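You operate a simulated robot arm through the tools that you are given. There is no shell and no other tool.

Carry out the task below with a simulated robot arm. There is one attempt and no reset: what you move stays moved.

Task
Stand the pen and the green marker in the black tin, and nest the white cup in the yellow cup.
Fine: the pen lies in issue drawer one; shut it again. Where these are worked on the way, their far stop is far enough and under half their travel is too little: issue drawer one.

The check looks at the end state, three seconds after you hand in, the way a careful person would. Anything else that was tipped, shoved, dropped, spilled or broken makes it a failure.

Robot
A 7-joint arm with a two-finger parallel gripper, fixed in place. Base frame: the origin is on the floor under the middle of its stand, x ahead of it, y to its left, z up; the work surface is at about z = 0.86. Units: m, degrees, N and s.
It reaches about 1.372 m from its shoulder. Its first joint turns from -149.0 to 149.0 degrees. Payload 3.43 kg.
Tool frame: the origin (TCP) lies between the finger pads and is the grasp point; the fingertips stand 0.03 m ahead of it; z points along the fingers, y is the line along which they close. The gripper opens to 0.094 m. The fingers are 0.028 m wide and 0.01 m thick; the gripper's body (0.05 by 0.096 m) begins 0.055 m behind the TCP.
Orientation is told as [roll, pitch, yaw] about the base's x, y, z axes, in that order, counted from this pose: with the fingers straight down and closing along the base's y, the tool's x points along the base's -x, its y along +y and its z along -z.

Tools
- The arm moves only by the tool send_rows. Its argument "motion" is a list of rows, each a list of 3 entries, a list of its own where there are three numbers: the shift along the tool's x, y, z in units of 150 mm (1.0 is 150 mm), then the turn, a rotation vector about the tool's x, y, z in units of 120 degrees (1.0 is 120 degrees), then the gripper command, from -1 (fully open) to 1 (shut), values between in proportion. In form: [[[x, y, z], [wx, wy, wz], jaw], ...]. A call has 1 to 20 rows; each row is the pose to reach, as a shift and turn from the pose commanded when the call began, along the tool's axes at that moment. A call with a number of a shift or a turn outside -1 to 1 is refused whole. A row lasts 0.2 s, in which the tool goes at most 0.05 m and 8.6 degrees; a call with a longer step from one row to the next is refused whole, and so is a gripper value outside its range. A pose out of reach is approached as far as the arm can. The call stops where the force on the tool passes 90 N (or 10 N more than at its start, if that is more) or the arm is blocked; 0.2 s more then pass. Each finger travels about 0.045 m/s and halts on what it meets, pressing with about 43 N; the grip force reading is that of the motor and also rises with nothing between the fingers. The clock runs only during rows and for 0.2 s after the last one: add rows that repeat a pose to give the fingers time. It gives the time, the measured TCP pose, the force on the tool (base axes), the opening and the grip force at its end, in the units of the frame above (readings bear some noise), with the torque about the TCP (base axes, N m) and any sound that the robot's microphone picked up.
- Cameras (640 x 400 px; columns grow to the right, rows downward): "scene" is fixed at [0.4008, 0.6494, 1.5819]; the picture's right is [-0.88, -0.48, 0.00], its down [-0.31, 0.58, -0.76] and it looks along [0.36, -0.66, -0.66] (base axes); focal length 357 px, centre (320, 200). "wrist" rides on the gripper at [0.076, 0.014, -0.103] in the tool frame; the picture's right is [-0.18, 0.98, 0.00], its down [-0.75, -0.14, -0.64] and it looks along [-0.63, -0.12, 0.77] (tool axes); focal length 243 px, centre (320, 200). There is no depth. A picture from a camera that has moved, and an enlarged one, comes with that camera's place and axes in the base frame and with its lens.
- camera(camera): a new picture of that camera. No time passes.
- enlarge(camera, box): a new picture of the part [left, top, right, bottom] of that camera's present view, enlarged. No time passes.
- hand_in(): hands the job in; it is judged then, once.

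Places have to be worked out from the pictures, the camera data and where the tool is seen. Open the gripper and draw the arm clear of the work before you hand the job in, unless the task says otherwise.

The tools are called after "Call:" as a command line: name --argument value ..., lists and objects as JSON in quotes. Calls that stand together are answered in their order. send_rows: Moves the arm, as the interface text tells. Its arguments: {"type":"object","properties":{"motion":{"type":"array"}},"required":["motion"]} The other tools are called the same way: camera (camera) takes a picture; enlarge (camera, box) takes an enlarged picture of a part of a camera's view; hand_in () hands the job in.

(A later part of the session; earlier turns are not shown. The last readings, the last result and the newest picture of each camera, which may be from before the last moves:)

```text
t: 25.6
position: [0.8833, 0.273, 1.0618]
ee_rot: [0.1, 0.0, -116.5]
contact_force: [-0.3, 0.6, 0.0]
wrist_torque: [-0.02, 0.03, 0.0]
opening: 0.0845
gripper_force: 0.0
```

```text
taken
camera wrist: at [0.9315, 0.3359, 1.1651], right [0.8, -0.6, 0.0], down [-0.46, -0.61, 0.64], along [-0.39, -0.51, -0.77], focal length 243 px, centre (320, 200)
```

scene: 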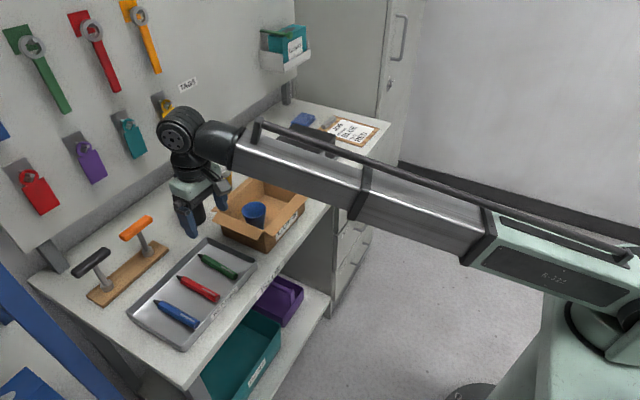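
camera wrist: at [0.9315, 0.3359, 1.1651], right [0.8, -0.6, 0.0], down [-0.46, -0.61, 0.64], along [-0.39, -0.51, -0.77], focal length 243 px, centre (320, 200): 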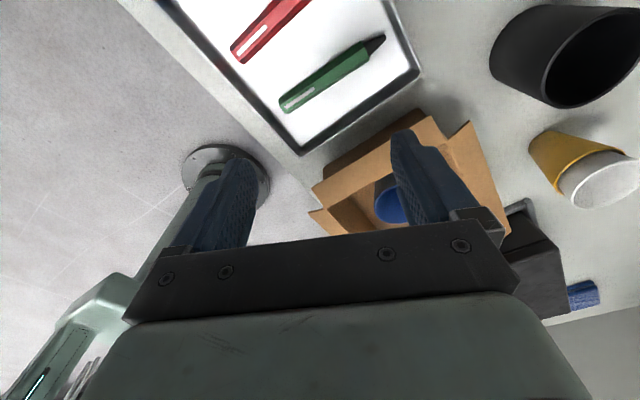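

One step was slightly too large, so nothing moved. I'll resend with smaller steps.

Call:
send_rows --motion '[[[0, 0, 0], [0, 0, 0.07], -0.8], [[0, 0, 0], [0, 0, 0.14], -0.8], [[0, 0, 0], [0, 0, 0.21], -0.8], [[0, 0, 0], [0, 0, 0.28], -0.8], [[0, 0, 0], [0, 0, 0.35], -0.8], [[0, 0, 0], [0, 0, 0.42], -0.8], [[0, 0, 0], [0, 0, 0.49], -0.8], [[0, 0, 0], [0, 0, 0.53], -0.8], [[0, 0, 0], [0, 0, 0.566], -0.8], [[0, 0, 0], [0, 0, 0.566], -0.8]]'

Call:
camera --camera "wrist"

Call:
camera --camera "scene"

```text
t: 27.8
position: [0.8856, 0.2649, 1.062]
ee_rot: [0.1, 0.1, -154.8]
contact_force: [-0.5, -0.4, 0.0]
wrist_torque: [0.0, 0.0, 0.0]
opening: 0.0847
gripper_force: 0.2
out of reach, approached as far as the arm can: row 5, 6, 7, 8, 9, 10
```

```text
taken
camera wrist: at [0.9619, 0.2853, 1.1656], right [0.25, -0.97, 0.0], down [-0.74, -0.19, 0.64], along [-0.62, -0.16, -0.77], focal length 243 px, centre (320, 200)
```

wrist: 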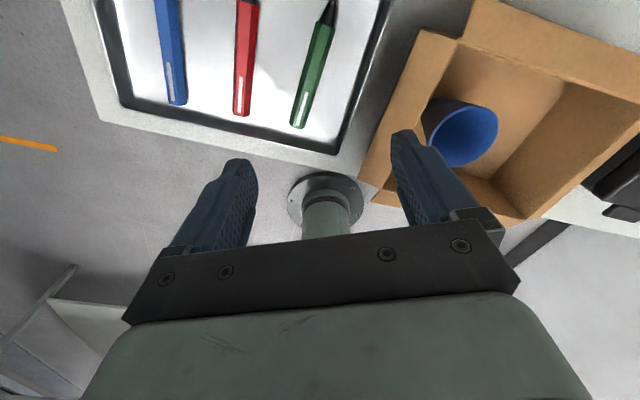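

```text
taken
```

scene: 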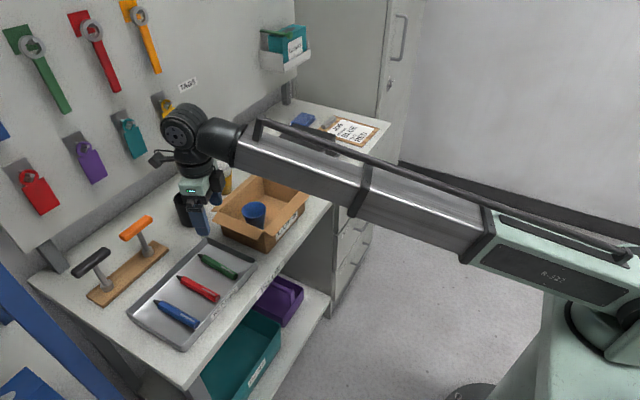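

The last joint stops at about -155°, so I'll use the natural orientation instead and insert with the gripper tilted from the tray side. I'll turn back first.

Call:
send_rows --motion '[[[0, 0, 0], [0, 0, -0.07], -0.8], [[0, 0, 0], [0, 0, -0.14], -0.8], [[0, 0, 0], [0, 0, -0.21], -0.8], [[0, 0, 0], [0, 0, -0.28], -0.8], [[0, 0, 0], [0, 0, -0.35], -0.8], [[0, 0, 0], [0, 0, -0.42], -0.8], [[0, 0, 0], [0, 0, -0.49], -0.8], [[0, 0, 0], [0, 0, -0.56], -0.8], [[0, 0, 0], [0, 0, -0.63], -0.8], [[0, 0, 0], [0, 0, -0.7], -0.8], [[0, 0, 0], [0, 0, -0.77], -0.8], [[0, 0, 0], [0, 0, -0.84], -0.8], [[0, 0, 0], [0, 0, -0.91], -0.8], [[0, 0, 0], [0, 0, -0.97], -0.8], [[0, 0, 0], [0, 0, -0.97], -0.8]]'

```text
t: 31.0
position: [0.8855, 0.2656, 1.062]
ee_rot: [0.0, -0.1, -38.2]
contact_force: [1.3, 0.4, 0.4]
wrist_torque: [0.0, 0.03, 0.02]
opening: 0.0846
gripper_force: 0.0
```

Yaw is -38.2° now. I'll turn the rest of the way to -4.4° and shift above the grip point near (0.921, 0.2765).

Call:
send_rows --motion '[[[-0.03, 0.04, 0], [0, 0, -0.07], -0.8], [[-0.06, 0.08, 0], [0, 0, -0.14], -0.8], [[-0.09, 0.13, 0], [0, 0, -0.21], -0.8], [[-0.14, 0.202, 0], [0, 0, -0.28], -0.8], [[-0.14, 0.202, 0], [0, 0, -0.2817], -0.8]]'

Call:
camera --camera "wrist"

Call:
enlarge --camera "wrist" --box '[240, 0, 400, 140]'

```text
t: 32.2
position: [0.9213, 0.2762, 1.0629]
ee_rot: [0.0, 0.0, -4.5]
contact_force: [0.1, -0.1, 0.1]
wrist_torque: [-0.02, -0.01, 0.04]
opening: 0.0845
gripper_force: 0.1
```

```text
taken
camera wrist: at [0.848, 0.2974, 1.1662], right [0.26, 0.97, 0.0], down [0.74, -0.2, 0.64], along [0.62, -0.17, -0.77], focal length 243 px, centre (320, 200)
```

wrist: 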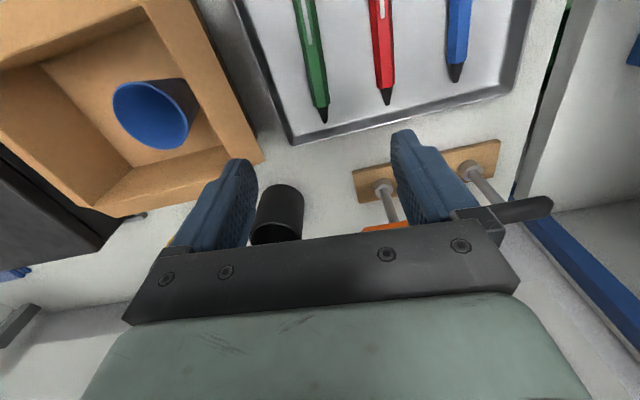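

```text
2.86 times, centred on (320, 70) of wrist
camera zoom: at [0.848, 0.2974, 1.1662], right [0.26, 0.97, 0.0], down [0.74, -0.2, 0.64], along [0.62, -0.17, -0.77], focal length 693 px, centre (320, 571)
```

zoom: 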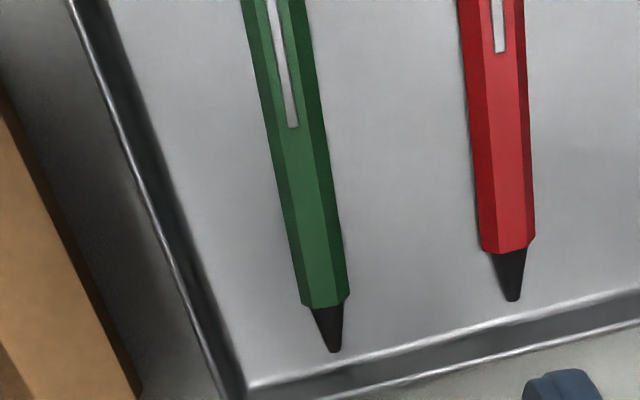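

Marker centreline is at y≈0.275 at x=0.921, and the tray wall is close at y≈0.229, so I'll narrow the jaws to about 50 mm while coming down.

Call:
send_rows --motion '[[[0, -0.008, 0.15], [0, 0, 0], -0.064], [[0, -0.008, 0.35], [0, 0, 0], -0.064], [[0, -0.008, 0.55], [0, 0, 0], -0.064], [[0, -0.008, 0.75], [0, 0, 0], -0.064], [[0, -0.008, 0.9], [0, 0, 0], -0.064], [[0, -0.008, 0.9], [0, 0, 0], -0.064]]'

Call:
camera --camera "wrist"

Call:
enlarge --camera "scene" --box '[140, 180, 300, 300]'

```text
t: 33.6
position: [0.9201, 0.2757, 0.9266]
ee_rot: [-0.1, 0.0, -4.6]
contact_force: [-0.2, 0.8, -0.4]
wrist_torque: [-0.02, 0.02, -0.01]
opening: 0.05
gripper_force: 0.0
```

```text
taken
camera wrist: at [0.8468, 0.2968, 1.0297], right [0.26, 0.96, 0.0], down [0.74, -0.2, 0.64], along [0.62, -0.17, -0.77], focal length 243 px, centre (320, 200)
```

wrist: 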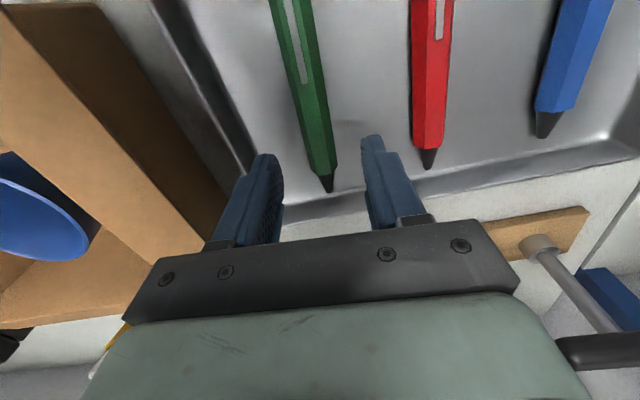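

```text
3.33 times, centred on (220, 240) of scene
camera zoom: at [0.4008, 0.6494, 1.5819], right [-0.88, -0.48, 0.0], down [-0.31, 0.58, -0.76], along [0.36, -0.66, -0.66], focal length 1189 px, centre (653, 67)
```

zoom: 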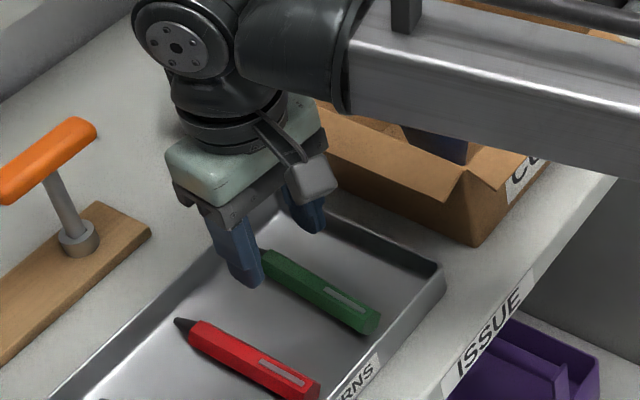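

Fingers straddle the marker and clear the tray wall. I'll lower the final 30 mm, then close on it.

Call:
send_rows --motion '[[[0, 0, 0.07], [0, 0, 0], -0.064], [[0, 0, 0.14], [0, 0, 0], -0.064], [[0, 0, 0.197], [0, 0, 0], -0.064], [[0, 0, 0.197], [0, 0, 0], -0.064]]'

Call:
camera --camera "wrist"

```text
t: 34.6
position: [0.9218, 0.274, 0.8976]
ee_rot: [-0.1, -0.1, -4.6]
contact_force: [-0.4, 0.0, -1.6]
wrist_torque: [-0.02, 0.01, -0.02]
opening: 0.0501
gripper_force: 0.1
```

```text
taken
camera wrist: at [0.8472, 0.2958, 1.0006], right [0.26, 0.96, 0.0], down [0.74, -0.2, 0.64], along [0.62, -0.17, -0.77], focal length 243 px, centre (320, 200)
```

wrist: 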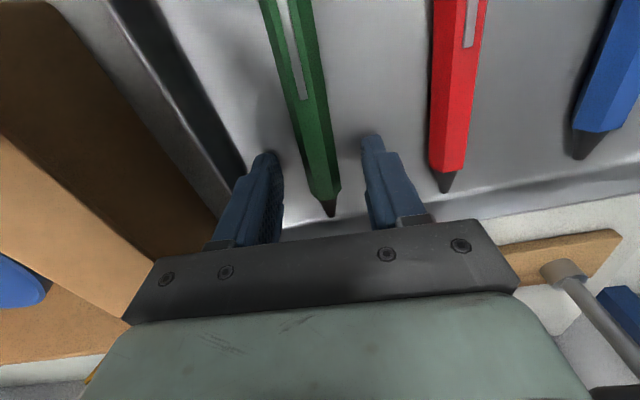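

The marker is centred between the fingers with no contact force. Closing now.

Call:
send_rows --motion '[[[0, 0, 0], [0, 0, 0], 0.2], [[0, 0, 0], [0, 0, 0], 0.5], [[0, 0, 0], [0, 0, 0], 0.8], [[0, 0, 0], [0, 0, 0], 0.9], [[0, 0, 0], [0, 0, 0], 0.9]]'

Call:
camera --camera "wrist"

```text
t: 35.8
position: [0.9206, 0.2741, 0.8974]
ee_rot: [0.0, 0.0, -4.5]
contact_force: [-0.4, 0.8, 1.1]
wrist_torque: [0.04, 0.08, 0.0]
opening: 0.0139
gripper_force: 23.7
```

```text
taken
camera wrist: at [0.8472, 0.2958, 1.0008], right [0.26, 0.96, 0.0], down [0.74, -0.2, 0.64], along [0.62, -0.17, -0.77], focal length 243 px, centre (320, 200)
```

wrist: 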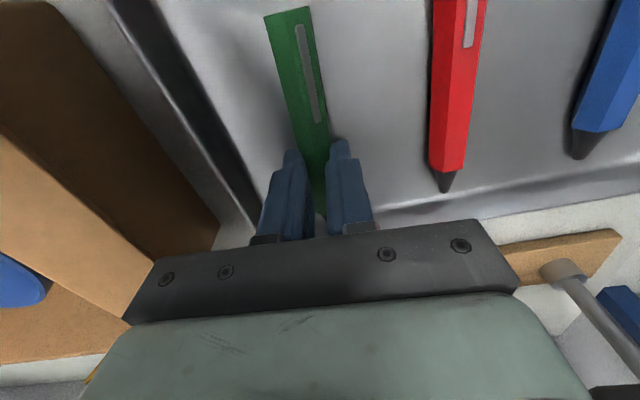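

The marker appears to have shifted in the jaws and the opening is only 14 mm. I'll look closely before doing anything else.

Call:
enlarge --camera "wrist" --box '[220, 0, 420, 240]'

Call:
enlarge --camera "scene" --box '[180, 210, 260, 290]'

```text
1.67 times, centred on (320, 120) of wrist
camera zoom: at [0.8472, 0.2958, 1.0008], right [0.26, 0.96, 0.0], down [0.74, -0.2, 0.64], along [0.62, -0.17, -0.77], focal length 404 px, centre (320, 333)
```

zoom: 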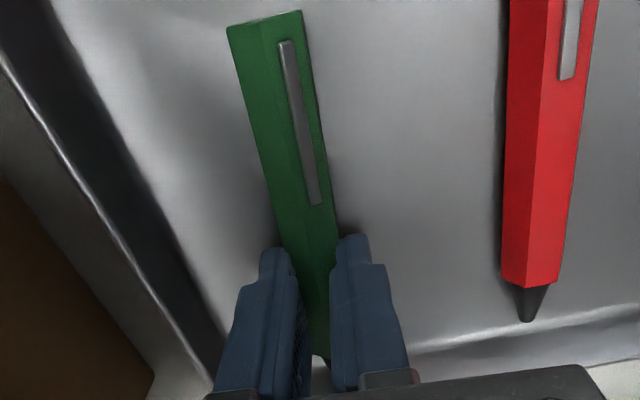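

```text
5.00 times, centred on (220, 250) of scene
camera zoom: at [0.4008, 0.6494, 1.5819], right [-0.88, -0.48, 0.0], down [-0.31, 0.58, -0.76], along [0.36, -0.66, -0.66], focal length 1783 px, centre (820, -50)
```

zoom: 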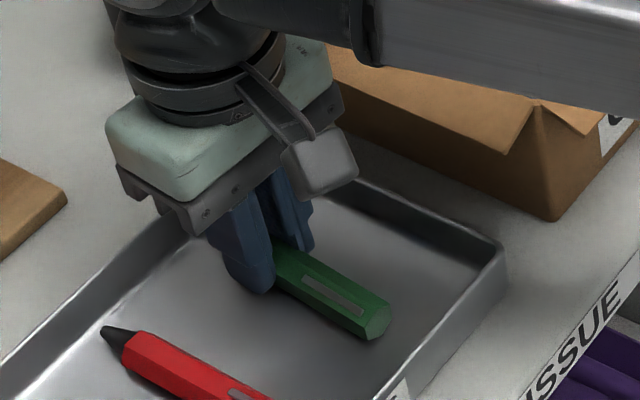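

The marker seems to have rolled so its flats are between the pads; the grip is holding at 14 mm. I'll tighten fully and lift a few centimetres to check the hold.

Call:
send_rows --motion '[[[0, 0, 0], [0, 0, 0], 1], [[0, 0, 0], [0, 0, 0], 1], [[0, 0, -0.05], [0, 0, 0], 1], [[0, 0, -0.12], [0, 0, 0], 1], [[0, 0, -0.2], [0, 0, 0], 1], [[0, 0, -0.3], [0, 0, 0], 1], [[0, 0, -0.4], [0, 0, 0], 1], [[0, 0, -0.4], [0, 0, 0], 1]]'

Call:
enlarge --camera "wrist" --box '[220, 0, 420, 240]'

Call:
enlarge --camera "scene" --box '[160, 170, 280, 290]'

```text
t: 37.6
position: [0.9202, 0.2739, 0.9551]
ee_rot: [-0.1, 0.0, -4.6]
contact_force: [0.2, 0.2, 0.5]
wrist_torque: [-0.02, 0.01, 0.03]
opening: 0.0167
gripper_force: 43.1
```

```text
1.67 times, centred on (320, 120) of wrist
camera zoom: at [0.847, 0.2952, 1.0594], right [0.26, 0.96, 0.0], down [0.74, -0.2, 0.64], along [0.62, -0.17, -0.77], focal length 404 px, centre (320, 333)
```

zoom: 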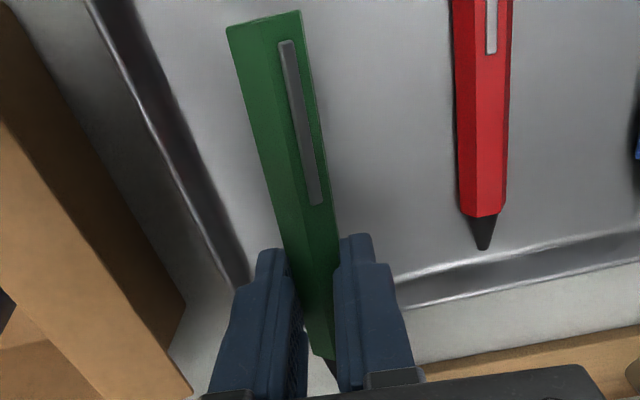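

```text
3.33 times, centred on (220, 230) of scene
camera zoom: at [0.4008, 0.6494, 1.5819], right [-0.88, -0.48, 0.0], down [-0.31, 0.58, -0.76], along [0.36, -0.66, -0.66], focal length 1189 px, centre (653, 100)
```

zoom: 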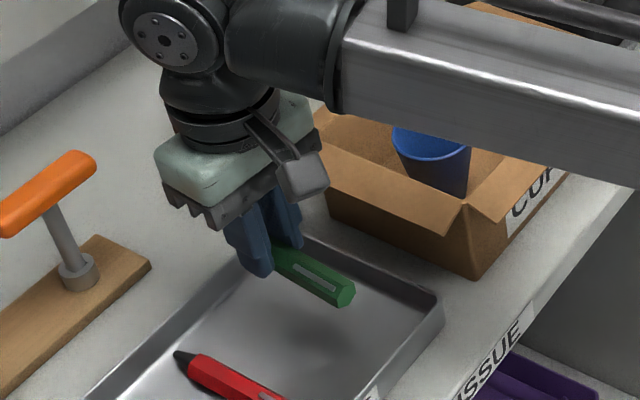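

Marker is firmly held (43 N), level, with its tail about 74 mm on the robot side of the TCP. I'll raise it higher and take a look at the tin.

Call:
send_rows --motion '[[[0, 0.03, -0.2], [0, 0, 0], 1], [[0, 0.06, -0.4], [0, 0, 0], 1], [[0, 0.1, -0.6], [0, 0, 0], 1], [[0, 0.15, -0.8], [0, 0, 0], 1], [[0, 0.2, -0.97], [0, 0, 0], 1], [[0, 0.2, -0.97], [0, 0, 0], 1]]'

Call:
camera --camera "wrist"

Call:
enlarge --camera "scene" --box '[160, 170, 240, 240]'

```text
t: 39.0
position: [0.9235, 0.3047, 1.1003]
ee_rot: [-0.1, 0.1, -4.7]
contact_force: [1.0, 0.1, -0.5]
wrist_torque: [-0.02, 0.03, -0.03]
opening: 0.0164
gripper_force: 43.2
```

```text
taken
camera wrist: at [0.8505, 0.3262, 1.2033], right [0.26, 0.96, 0.0], down [0.74, -0.2, 0.64], along [0.62, -0.17, -0.77], focal length 243 px, centre (320, 200)
```

wrist: 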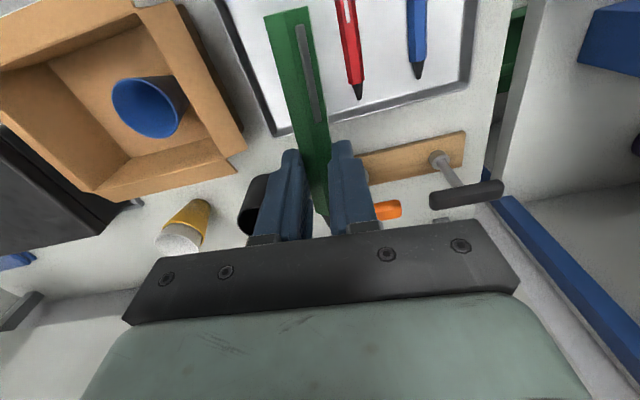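

```text
5.71 times, centred on (200, 205) of scene
camera zoom: at [0.4008, 0.6494, 1.5819], right [-0.88, -0.48, 0.0], down [-0.31, 0.58, -0.76], along [0.36, -0.66, -0.66], focal length 2038 px, centre (1006, 171)
```

zoom: 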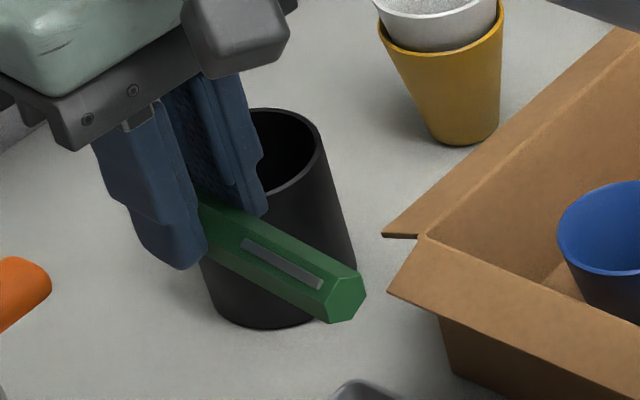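

The hand is blocking the scene camera's view of the tin, so I'll shift it toward -y to clear the line of sight, then measure the tin.

Call:
send_rows --motion '[[[-0.03, -0.15, -0.03], [0, 0, 0], 1], [[-0.06, -0.32, -0.06], [0, 0, 0], 1], [[-0.09, -0.5, -0.1], [0, 0, 0], 1], [[-0.12, -0.66, -0.13], [0, 0, 0], 1], [[-0.12, -0.66, -0.13], [0, 0, 0], 1]]'

Call:
enlarge --camera "scene" --box '[160, 180, 224, 240]'

Call:
camera --camera "scene"

```text
t: 40.2
position: [0.93, 0.2039, 1.1196]
ee_rot: [-0.2, -0.1, -4.6]
contact_force: [-0.1, 1.1, 0.3]
wrist_torque: [0.01, 0.02, -0.01]
opening: 0.0162
gripper_force: 43.0
```

```text
6.67 times, centred on (192, 210) of scene
camera zoom: at [0.4008, 0.6494, 1.5819], right [-0.88, -0.48, 0.0], down [-0.31, 0.58, -0.76], along [0.36, -0.66, -0.66], focal length 2378 px, centre (1173, 133)
```

zoom: 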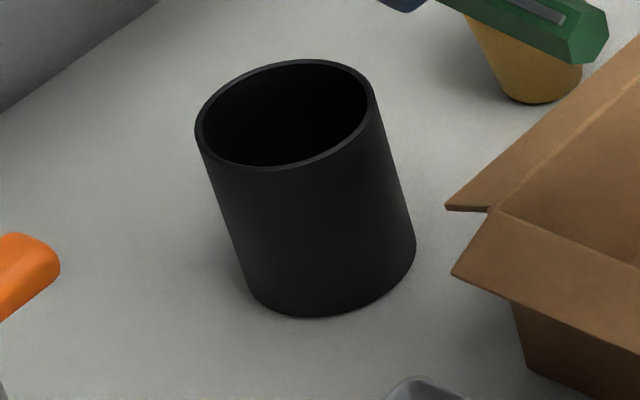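

```text
taken
```

scene: 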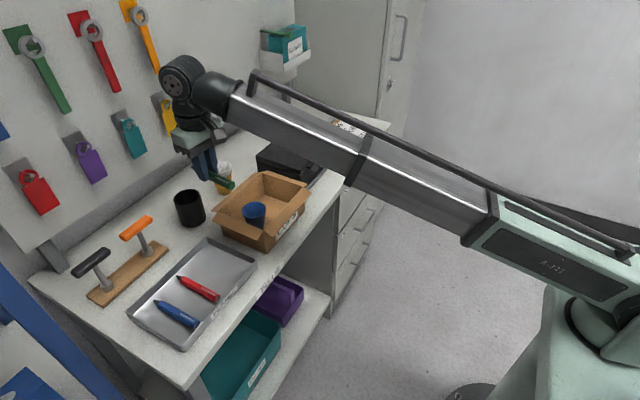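

The tin measures at about (1.079, 0.170) with its rim at z≈0.947 and an outer radius of about 38 mm. I'll yaw the gripper to about -35° now, then pitch it forward to bring the marker upright.

Call:
send_rows --motion '[[[0, 0, 0], [0, 0, 0.065], 1], [[0, 0, 0], [0, 0, 0.13], 1], [[0, 0, 0], [0, 0, 0.195], 1], [[0, 0, 0], [0, 0, 0.2533], 1], [[0, 0, 0], [0, 0, 0.2533], 1]]'

Call:
send_rows --motion '[[[0, 0, 0], [0, -0.065, 0], 1], [[0, 0, 0], [0, -0.13, 0], 1], [[0, 0, 0], [0, -0.195, 0], 1], [[0, 0, 0], [0, -0.26, 0], 1], [[0, 0, 0], [0, -0.325, 0], 1], [[0, 0, 0], [0, -0.39, 0], 1], [[0, 0, 0], [0, -0.455, 0], 1], [[0, 0, 0], [0, -0.5, 0], 1], [[0, 0, 0], [0, -0.5417, 0], 1], [[0, 0, 0], [0, -0.5417, 0], 1]]'

Call:
camera --camera "scene"

Call:
camera --camera "wrist"

```text
t: 41.4
position: [0.9312, 0.2061, 1.122]
ee_rot: [0.0, -0.1, -35.1]
contact_force: [0.2, -0.1, -0.3]
wrist_torque: [-0.01, 0.0, -0.01]
opening: 0.0165
gripper_force: 42.4
```

```text
t: 43.6
position: [0.933, 0.2054, 1.1226]
ee_rot: [0.1, -65.2, -34.9]
contact_force: [0.0, 0.1, 0.0]
wrist_torque: [0.03, -0.01, 0.01]
opening: 0.0164
gripper_force: 43.0
```

```text
taken
```

scene: 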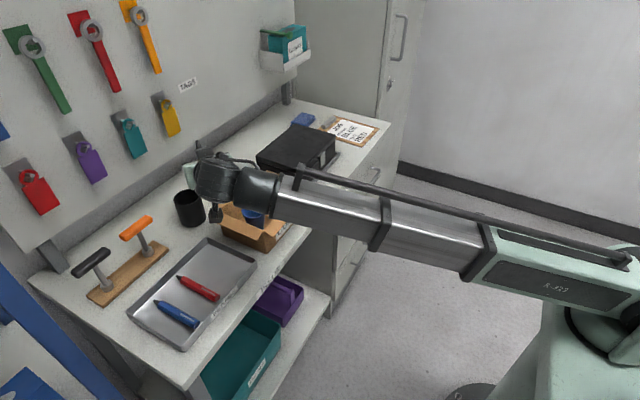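

```text
taken
camera wrist: at [0.8403, 0.2887, 1.0976], right [0.63, 0.76, 0.17], down [-0.3, 0.04, 0.95], along [0.72, -0.65, 0.25], focal length 243 px, centre (320, 200)
```

wrist: 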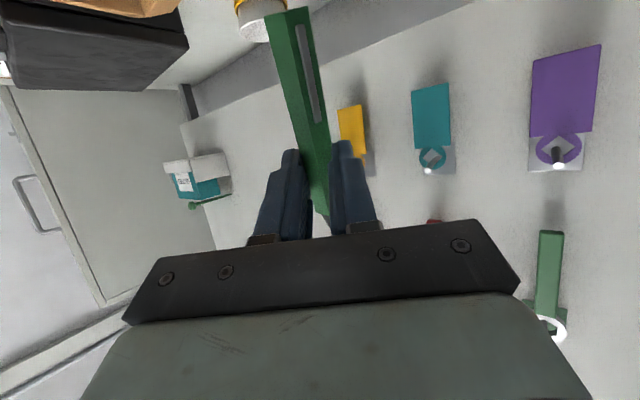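

Orientation is as wanted (65° forward, yaw -35°). I'll move so the marker's tail is above the tin, still well clear of the rim.

Call:
send_rows --motion '[[[-0.01, 0.05, 0.12], [0, 0, 0], 1], [[-0.02, 0.1, 0.28], [0, 0, 0], 1], [[-0.03, 0.16, 0.45], [0, 0, 0], 1], [[-0.05, 0.23, 0.63], [0, 0, 0], 1], [[-0.07, 0.3, 0.8], [0, 0, 0], 1], [[-0.08, 0.363, 0.97], [0, 0, 0], 1], [[-0.08, 0.363, 0.97], [0, 0, 0], 1]]'

Call:
camera --camera "scene"

Call:
enlarge --camera "scene" --box '[120, 120, 280, 260]'

Call:
camera --camera "wrist"

```text
t: 45.2
position: [1.0761, 0.1699, 1.072]
ee_rot: [-0.2, -65.0, -35.0]
contact_force: [-0.7, -0.1, 0.1]
wrist_torque: [0.0, 0.0, -0.02]
opening: 0.0165
gripper_force: 43.1
```

```text
taken
```

scene: 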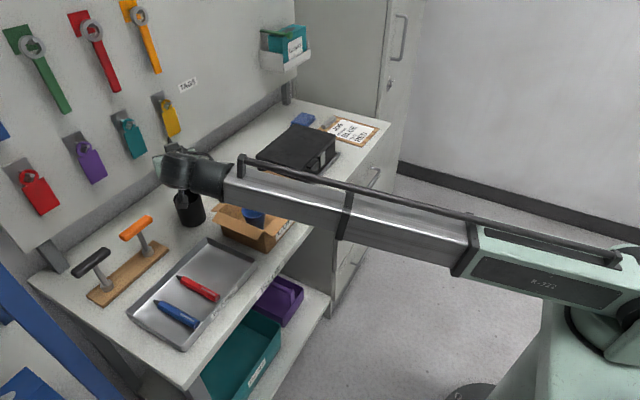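

```text
2.86 times, centred on (200, 190) of scene
camera zoom: at [0.4008, 0.6494, 1.5819], right [-0.88, -0.48, 0.0], down [-0.31, 0.58, -0.76], along [0.36, -0.66, -0.66], focal length 1019 px, centre (663, 229)
```

zoom: 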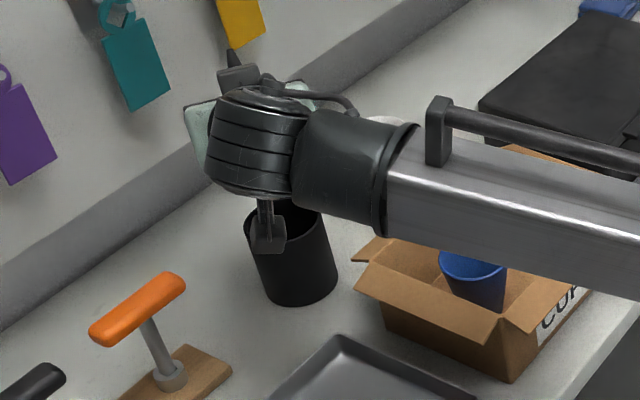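

```text
taken
camera wrist: at [0.9842, 0.2537, 1.0457], right [0.63, 0.76, 0.17], down [-0.3, 0.04, 0.95], along [0.72, -0.65, 0.25], focal length 243 px, centre (320, 200)
```

wrist: 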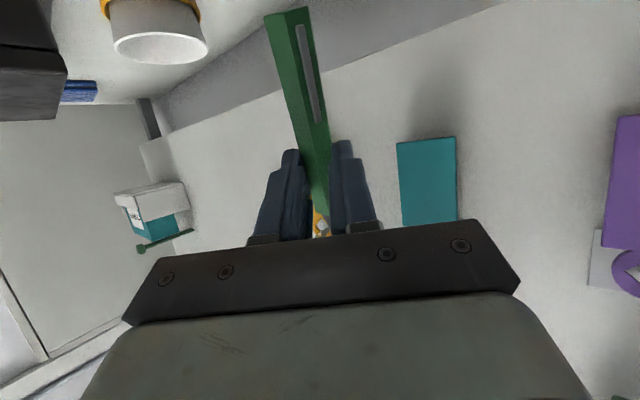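

The wrist hides the marker here, so I'm going by the measured geometry: the tail is at about (1.064, 0.178, 0.997). I'll nudge 5 mm forward and lower 70 mm in small steps, checking force.

Call:
send_rows --motion '[[[-0.013, 0.014, 0.028], [0, 0, 0], 1], [[0.078, 0.014, 0.07], [0, 0, 0], 1], [[0.169, 0.014, 0.112], [0, 0, 0], 1], [[0.229, 0.014, 0.14], [0, 0, 0], 1], [[0.289, 0.014, 0.168], [0, 0, 0], 1], [[0.35, 0.014, 0.196], [0, 0, 0], 1], [[0.411, 0.014, 0.224], [0, 0, 0], 1], [[0.411, 0.014, 0.224], [0, 0, 0], 1]]'

Call:
enlarge --camera "scene" --box '[140, 140, 260, 240]'

Call:
camera --camera "wrist"

```text
t: 47.0
position: [1.0817, 0.1698, 1.002]
ee_rot: [-0.1, -65.2, -35.0]
contact_force: [0.7, -0.5, -0.8]
wrist_torque: [0.03, 0.0, -0.01]
opening: 0.0163
gripper_force: 43.0
```

```text
4.00 times, centred on (200, 190) of scene
camera zoom: at [0.4008, 0.6494, 1.5819], right [-0.88, -0.48, 0.0], down [-0.31, 0.58, -0.76], along [0.36, -0.66, -0.66], focal length 1427 px, centre (800, 240)
```

zoom: 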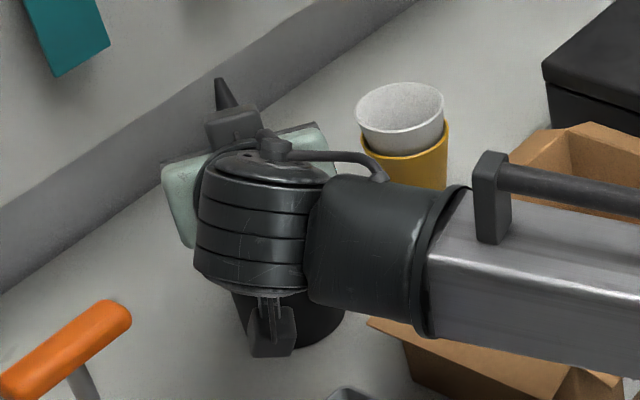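

```text
taken
camera wrist: at [0.9883, 0.2535, 0.9761], right [0.63, 0.76, 0.17], down [-0.3, 0.04, 0.95], along [0.72, -0.65, 0.25], focal length 243 px, centre (320, 200)
```

wrist: 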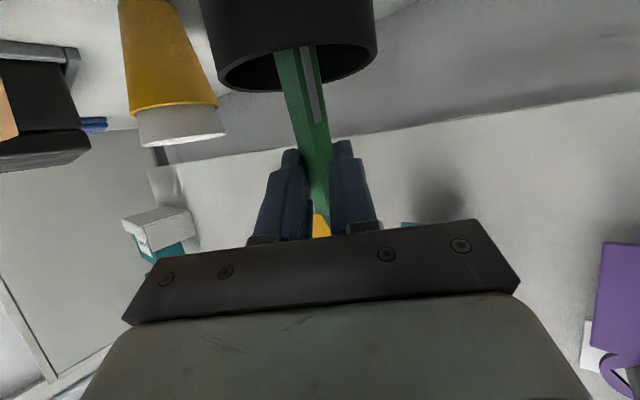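

The wrist view (upside down) now shows the marker's tail inside the tin's mouth. I'll lower another 22 mm, keeping the fingertips above the rim.

Call:
send_rows --motion '[[[0.061, 0, 0.028], [0, 0, 0], 1], [[0.115, 0, 0.053], [0, 0, 0], 1], [[0.136, 0, 0.063], [0, 0, 0], 1], [[0.136, 0, 0.063], [0, 0, 0], 1]]'

Call:
camera --camera "wrist"

Call:
enlarge --camera "scene" --box '[140, 140, 260, 240]'

```text
t: 48.0
position: [1.08, 0.17, 0.9799]
ee_rot: [-0.1, -65.1, -34.9]
contact_force: [1.0, -0.1, -0.6]
wrist_torque: [0.02, 0.0, -0.01]
opening: 0.0164
gripper_force: 42.8
```

```text
taken
camera wrist: at [0.987, 0.2543, 0.9545], right [0.63, 0.76, 0.17], down [-0.3, 0.04, 0.95], along [0.72, -0.65, 0.25], focal length 243 px, centre (320, 200)
```

wrist: 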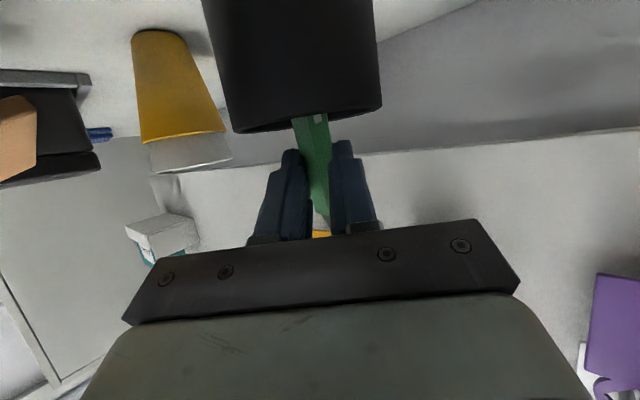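

```text
4.00 times, centred on (200, 190) of scene
camera zoom: at [0.4008, 0.6494, 1.5819], right [-0.88, -0.48, 0.0], down [-0.31, 0.58, -0.76], along [0.36, -0.66, -0.66], focal length 1427 px, centre (800, 240)
```

zoom: 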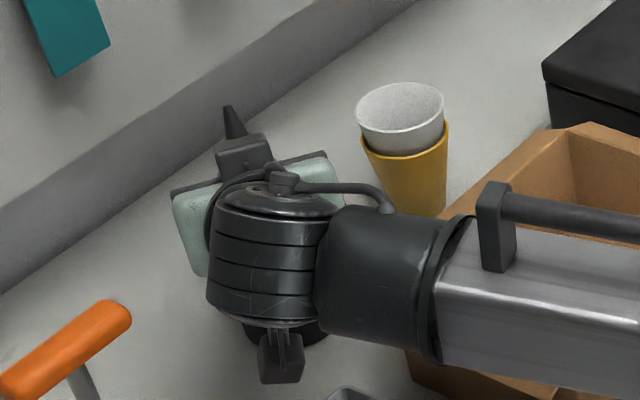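

Tail is about 4 cm inside the rim, with no contact. I'll open the jaws to let the marker drop into the tin.

Call:
send_rows --motion '[[[0, 0, 0], [0, 0, 0], 0.4], [[0, 0, 0], [0, 0, 0], 0.2], [[0, 0, 0], [0, 0, 0], 0.0], [[0, 0, 0], [0, 0, 0], 0.0], [[0, 0, 0], [0, 0, 0], 0.0]]'

Call:
camera --camera "wrist"

```text
t: 49.2
position: [1.0816, 0.1704, 0.9806]
ee_rot: [0.0, -65.0, -35.1]
contact_force: [0.5, -0.4, 0.1]
wrist_torque: [-0.01, 0.02, -0.02]
opening: 0.0471
gripper_force: 0.1
```

```text
taken
camera wrist: at [0.987, 0.2543, 0.9546], right [0.63, 0.76, 0.17], down [-0.3, 0.04, 0.95], along [0.72, -0.65, 0.25], focal length 243 px, centre (320, 200)
```

wrist: 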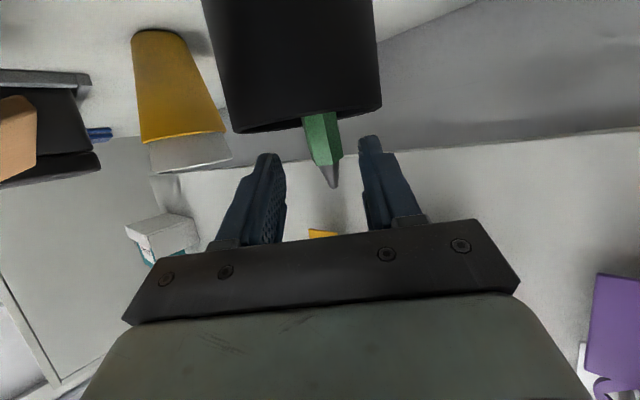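

The marker dropped in and stands in the tin. I'll back the gripper out along its own axis, then look at the result.

Call:
send_rows --motion '[[[0, 0, -0.12], [0, 0, 0], 0.0], [[0, 0, -0.28], [0, 0, 0], 0.0], [[-0.05, 0, -0.45], [0, 0, 0], 0.0], [[-0.15, 0, -0.6], [0, 0, 0], 0.0], [[-0.3, 0, -0.7], [0, 0, 0], 0.0], [[-0.45, 0, -0.75], [0, 0, 0], 0.0], [[-0.45, 0, -0.75], [0, 0, 0], 0.0]]'

Call:
camera --camera "scene"

Call:
enlarge --camera "scene" --box '[140, 150, 260, 250]'

Call:
camera --camera "wrist"

```text
t: 50.8
position: [1.0173, 0.2136, 1.0887]
ee_rot: [-0.1, -65.0, -35.0]
contact_force: [0.5, -0.9, 0.4]
wrist_torque: [0.02, 0.02, -0.02]
opening: 0.0468
gripper_force: 0.1
```

```text
taken
```

scene: 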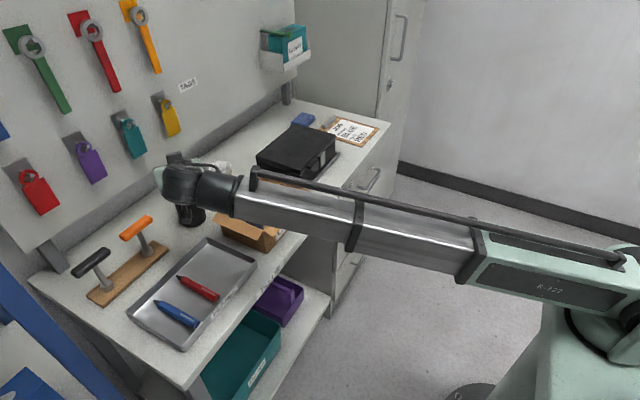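

```text
4.00 times, centred on (200, 200) of scene
camera zoom: at [0.4008, 0.6494, 1.5819], right [-0.88, -0.48, 0.0], down [-0.31, 0.58, -0.76], along [0.36, -0.66, -0.66], focal length 1427 px, centre (800, 200)
```

zoom: 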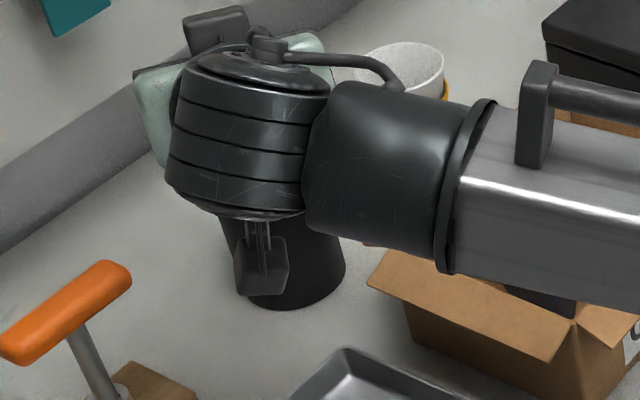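

```text
taken
camera wrist: at [0.9246, 0.2975, 1.0639], right [0.63, 0.76, 0.17], down [-0.3, 0.04, 0.95], along [0.72, -0.65, 0.25], focal length 243 px, centre (320, 200)
```

wrist: 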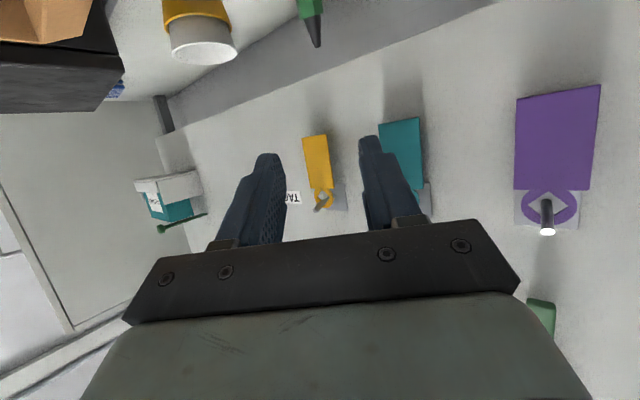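

The marker's black tip shows above the tin. Next, the drawer: I'll straighten the gripper back to vertical while backing away from the tin.

Call:
send_rows --motion '[[[-0.05, 0, -0.08], [0, 0.065, 0], 0.0], [[-0.1, 0, -0.16], [0, 0.13, 0], 0.0], [[-0.15, 0, -0.24], [0, 0.195, 0], 0.0], [[-0.2, 0, -0.32], [0, 0.26, 0], 0.0], [[-0.2, 0, -0.4], [0, 0.325, 0], 0.0], [[-0.2, 0, -0.48], [0, 0.39, 0], 0.0], [[-0.2, 0, -0.56], [0, 0.455, 0], 0.0], [[-0.2, 0, -0.6], [0, 0.5, 0], 0.0], [[-0.2, 0, -0.6], [0, 0.5417, 0], 0.0], [[-0.2, 0, -0.6], [0, 0.5417, 0], 0.0]]'

Call:
camera --camera "scene"

Call:
camera --camera "wrist"

```text
t: 53.0
position: [0.9645, 0.2522, 1.1536]
ee_rot: [-0.1, 0.0, -35.1]
contact_force: [0.8, 0.3, -0.6]
wrist_torque: [0.0, -0.02, -0.01]
opening: 0.047
gripper_force: 0.1
```

```text
taken
```

scene: 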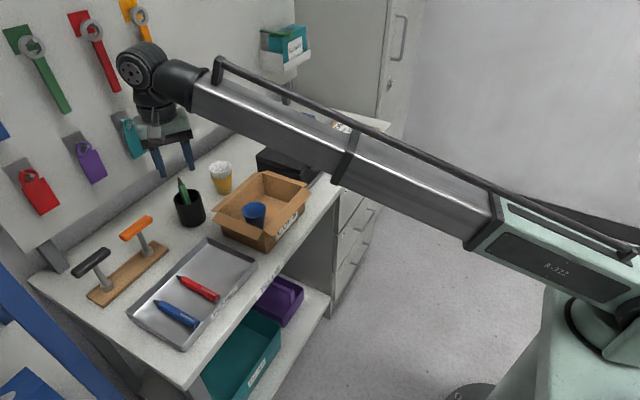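

```text
taken
camera wrist: at [0.9117, 0.3088, 1.256], right [0.72, 0.7, 0.0], down [0.54, -0.55, 0.64], along [0.45, -0.46, -0.77], focal length 243 px, centre (320, 200)
```

wrist: 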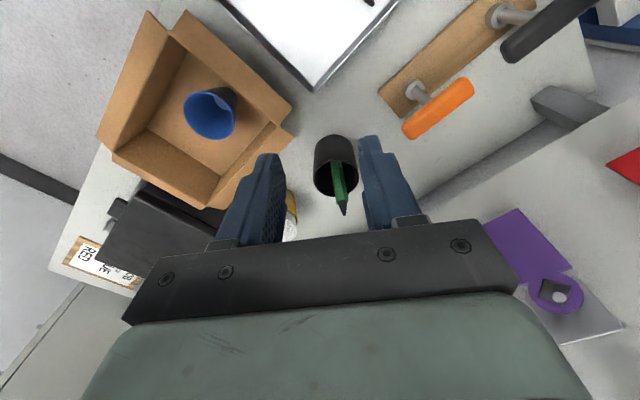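

The marker stands leaning in the tin and the nested cups look undisturbed. I'll start moving toward the drawers, turning the jaws to -90° on the way.

Call:
send_rows --motion '[[[-0.06, -0.14, 0.01], [0, 0, 0.065], 0.0], [[-0.13, -0.28, 0.02], [0, 0, 0.13], 0.0], [[-0.19, -0.42, 0.04], [0, 0, 0.195], 0.0], [[-0.26, -0.56, 0.05], [0, 0, 0.26], 0.0], [[-0.32, -0.7, 0.07], [0, 0, 0.325], 0.0], [[-0.38, -0.85, 0.08], [0, 0, 0.39], 0.0], [[-0.448, -0.98, 0.1], [0, 0, 0.457], 0.0], [[-0.448, -0.98, 0.1], [0, 0, 0.457], 0.0]]'

Call:
send_rows --motion '[[[-0.2, -0.13, 0.04], [0, 0, 0], 0.0], [[-0.4, -0.26, 0.08], [0, 0, 0], 0.0], [[-0.6, -0.4, 0.12], [0, 0, 0], 0.0], [[-0.8, -0.53, 0.16], [0, 0, 0], 0.0], [[-1.0, -0.667, 0.2], [0, 0, 0], 0.0], [[-1.0, -0.667, 0.2], [0, 0, 0], 0.0]]'

Call:
send_rows --motion '[[[-0.2, -0.16, 0.04], [0, 0, 0], 0.0], [[-0.4, -0.32, 0.08], [0, 0, 0], 0.0], [[-0.6, -0.48, 0.12], [0, 0, 0], 0.0], [[-0.8, -0.64, 0.16], [0, 0, 0], 0.0], [[-1.0, -0.8, 0.2], [0, 0, 0], 0.0], [[-1.0, -0.8, 0.2], [0, 0, 0], 0.0]]'

Call:
camera --camera "scene"

Call:
camera --camera "wrist"

```text
t: 54.8
position: [0.9366, 0.0927, 1.1388]
ee_rot: [0.0, -0.1, -90.1]
contact_force: [-0.5, -0.8, -0.2]
wrist_torque: [0.01, 0.02, -0.02]
opening: 0.0473
gripper_force: 0.0
```

```text
t: 56.2
position: [0.8375, -0.0575, 1.1068]
ee_rot: [0.0, -0.1, -89.9]
contact_force: [0.1, -0.6, -1.0]
wrist_torque: [-0.01, 0.0, -0.02]
opening: 0.047
gripper_force: 0.0
```

```text
t: 57.6
position: [0.7099, -0.2029, 1.0788]
ee_rot: [0.0, -0.1, -89.9]
contact_force: [0.6, -0.4, 0.6]
wrist_torque: [-0.01, 0.0, 0.01]
opening: 0.0469
gripper_force: 0.0
```

```text
taken
```

scene: 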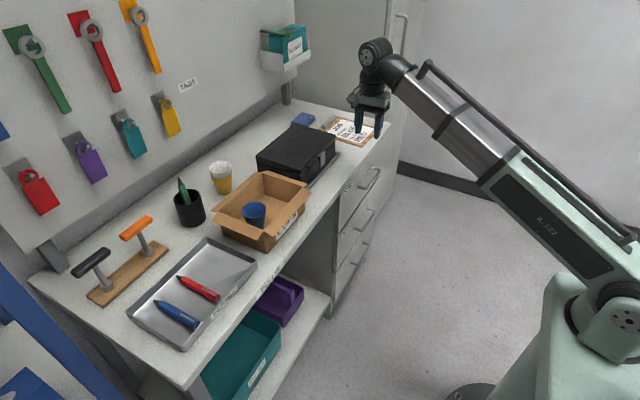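

```text
taken
camera wrist: at [0.7259, -0.1268, 1.1817], right [0.98, -0.18, 0.0], down [-0.14, -0.75, 0.64], along [-0.12, -0.63, -0.77], focal length 243 px, centre (320, 200)
```

wrist: 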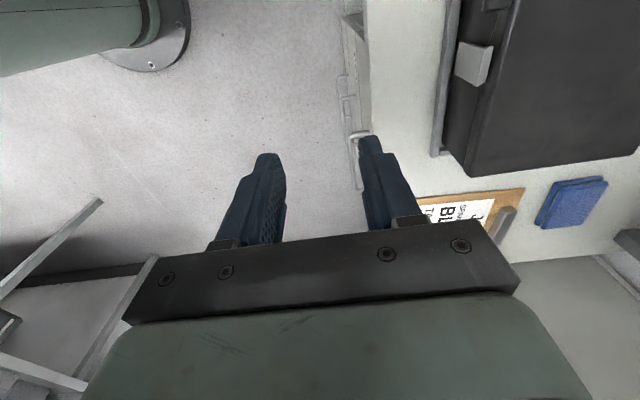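

I'm near the drawers now. I'll enlarge the wrist view and the scene view of drawer one's handle.

Call:
enlarge --camera "wrist" --box '[290, 50, 450, 210]'

Call:
enlarge --camera "scene" --box '[320, 130, 400, 230]'

```text
2.50 times, centred on (370, 130) of wrist
camera zoom: at [0.7259, -0.1268, 1.1817], right [0.98, -0.18, 0.0], down [-0.14, -0.75, 0.64], along [-0.12, -0.63, -0.77], focal length 606 px, centre (195, 375)
```

zoom: 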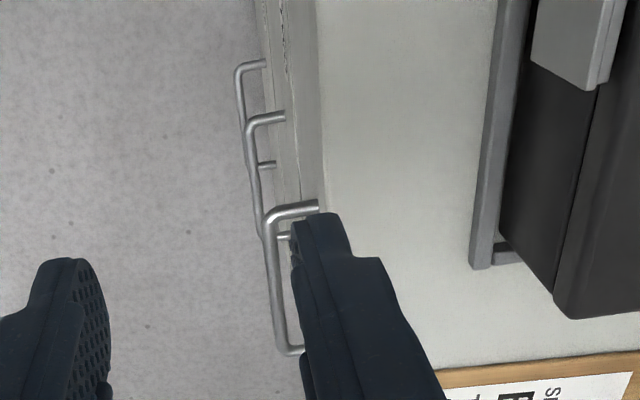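

```text
4.00 times, centred on (360, 180) of scene
camera zoom: at [0.4008, 0.6494, 1.5819], right [-0.88, -0.48, 0.0], down [-0.31, 0.58, -0.76], along [0.36, -0.66, -0.66], focal length 1427 px, centre (160, 280)
```

zoom: 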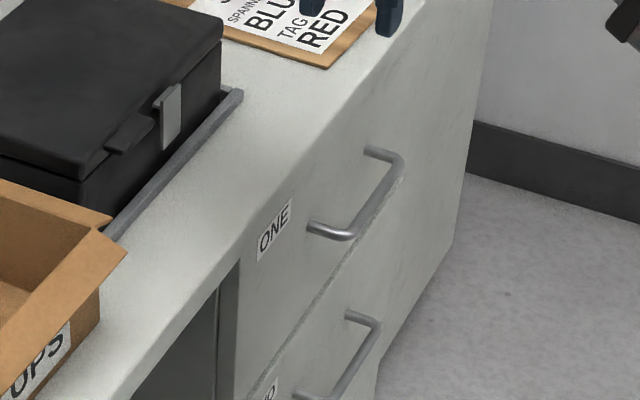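

Triangulating both views puts the handle bar at about x 0.745, y -0.35 to -0.49, z 0.725, with the drawer face slightly recessed. I'll move in front of it with a 35° forward tilt for a closer look.

Call:
send_rows --motion '[[[-0.14, -0.16, 0.1], [0, 0, 0], 0.0], [[-0.28, -0.32, 0.22], [-0.058, 0, 0], 0.0], [[-0.42, -0.46, 0.38], [-0.117, 0, 0], 0.0], [[-0.56, -0.58, 0.54], [-0.175, 0, 0], 0.0], [[-0.7, -0.68, 0.7], [-0.233, 0, 0], 0.0], [[-0.847, -0.733, 0.86], [-0.2917, 0, 0], 0.0], [[-0.847, -0.733, 0.86], [-0.2917, 0, 0], 0.0]]'

Call:
camera --camera "wrist"

Call:
camera --camera "scene"

```text
t: 59.2
position: [0.6059, -0.3387, 0.948]
ee_rot: [35.2, -0.1, -90.0]
contact_force: [0.7, -0.4, 0.9]
wrist_torque: [0.01, 0.02, -0.01]
opening: 0.047
gripper_force: 0.1
```

```text
taken
camera wrist: at [0.5598, -0.2616, 1.0402], right [0.8, -0.18, 0.57], down [-0.48, -0.75, 0.45], along [0.35, -0.63, -0.69], focal length 243 px, centre (320, 200)
```

wrist: 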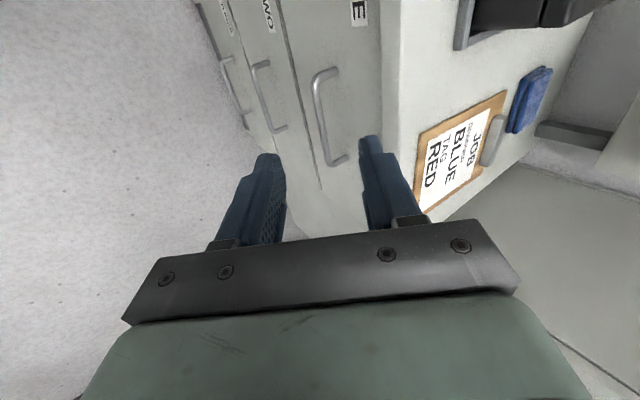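

```text
taken
```

scene: 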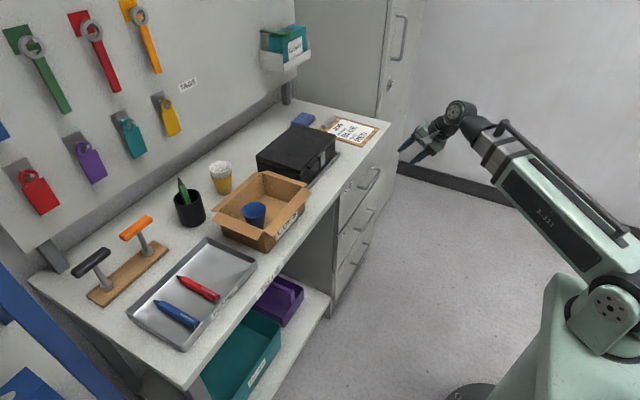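

The boom retracts well and the camera sees all three drawers. I'll zoom in on drawer one's handle.

Call:
enlarge --camera "wrist" --box '[220, 0, 420, 200]'

Call:
enlarge --camera "wrist" --box '[300, 50, 380, 180]'

```text
2.00 times, centred on (320, 100) of wrist
camera zoom: at [0.5598, -0.2616, 1.0402], right [0.8, -0.18, 0.57], down [-0.48, -0.75, 0.45], along [0.35, -0.63, -0.69], focal length 485 px, centre (320, 400)
```

zoom: 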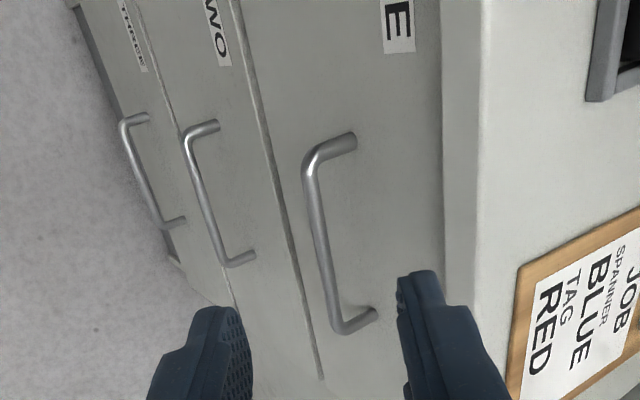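

```text
3.08 times, centred on (340, 115) of wrist
camera zoom: at [0.5598, -0.2616, 1.0402], right [0.8, -0.18, 0.57], down [-0.48, -0.75, 0.45], along [0.35, -0.63, -0.69], focal length 746 px, centre (258, 462)
```

zoom: 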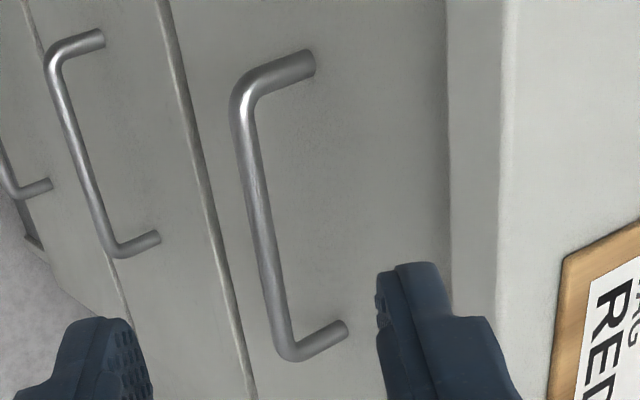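

Handle bar is clearly visible, roughly at (0.741, -0.34…-0.475, 0.742). I'll approach along the tool axis to just short of it, then check the bar's position between the fingers.

Call:
send_rows --motion '[[[-0.11, -0.01, 0.2], [0, 0, 0], 0.1], [[-0.22, -0.02, 0.42], [0, 0, 0], 0.1], [[-0.33, -0.04, 0.64], [0, 0, 0], 0.1], [[-0.44, -0.056, 0.86], [0, 0, 0], 0.1], [[-0.44, -0.056, 0.86], [0, 0, 0], 0.1]]'

Call:
camera --camera "wrist"

Call:
enlarge --camera "scene" --box '[330, 100, 450, 220]'

```text
t: 60.4
position: [0.6757, -0.4006, 0.84]
ee_rot: [35.0, -0.2, -90.0]
contact_force: [-0.5, -0.1, 0.6]
wrist_torque: [0.02, -0.01, 0.02]
opening: 0.0421
gripper_force: 0.1
```

```text
taken
camera wrist: at [0.6305, -0.3245, 0.9326], right [0.81, -0.18, 0.56], down [-0.48, -0.75, 0.45], along [0.34, -0.63, -0.69], focal length 243 px, centre (320, 200)
```

wrist: 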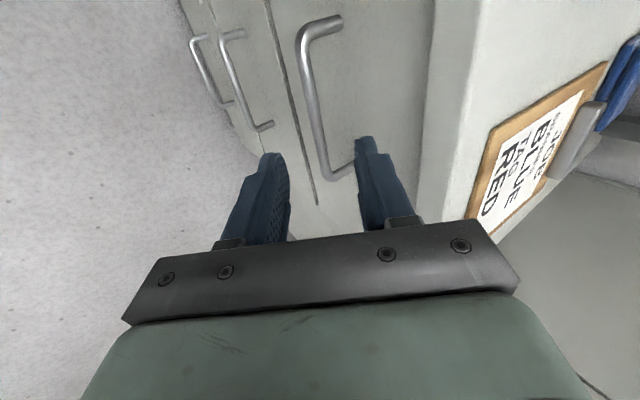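

```text
3.33 times, centred on (390, 160) of scene
camera zoom: at [0.4008, 0.6494, 1.5819], right [-0.88, -0.48, 0.0], down [-0.31, 0.58, -0.76], along [0.36, -0.66, -0.66], focal length 1189 px, centre (87, 333)
```

zoom: 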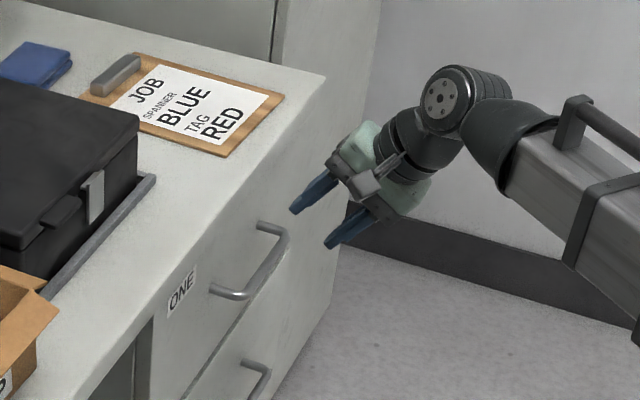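

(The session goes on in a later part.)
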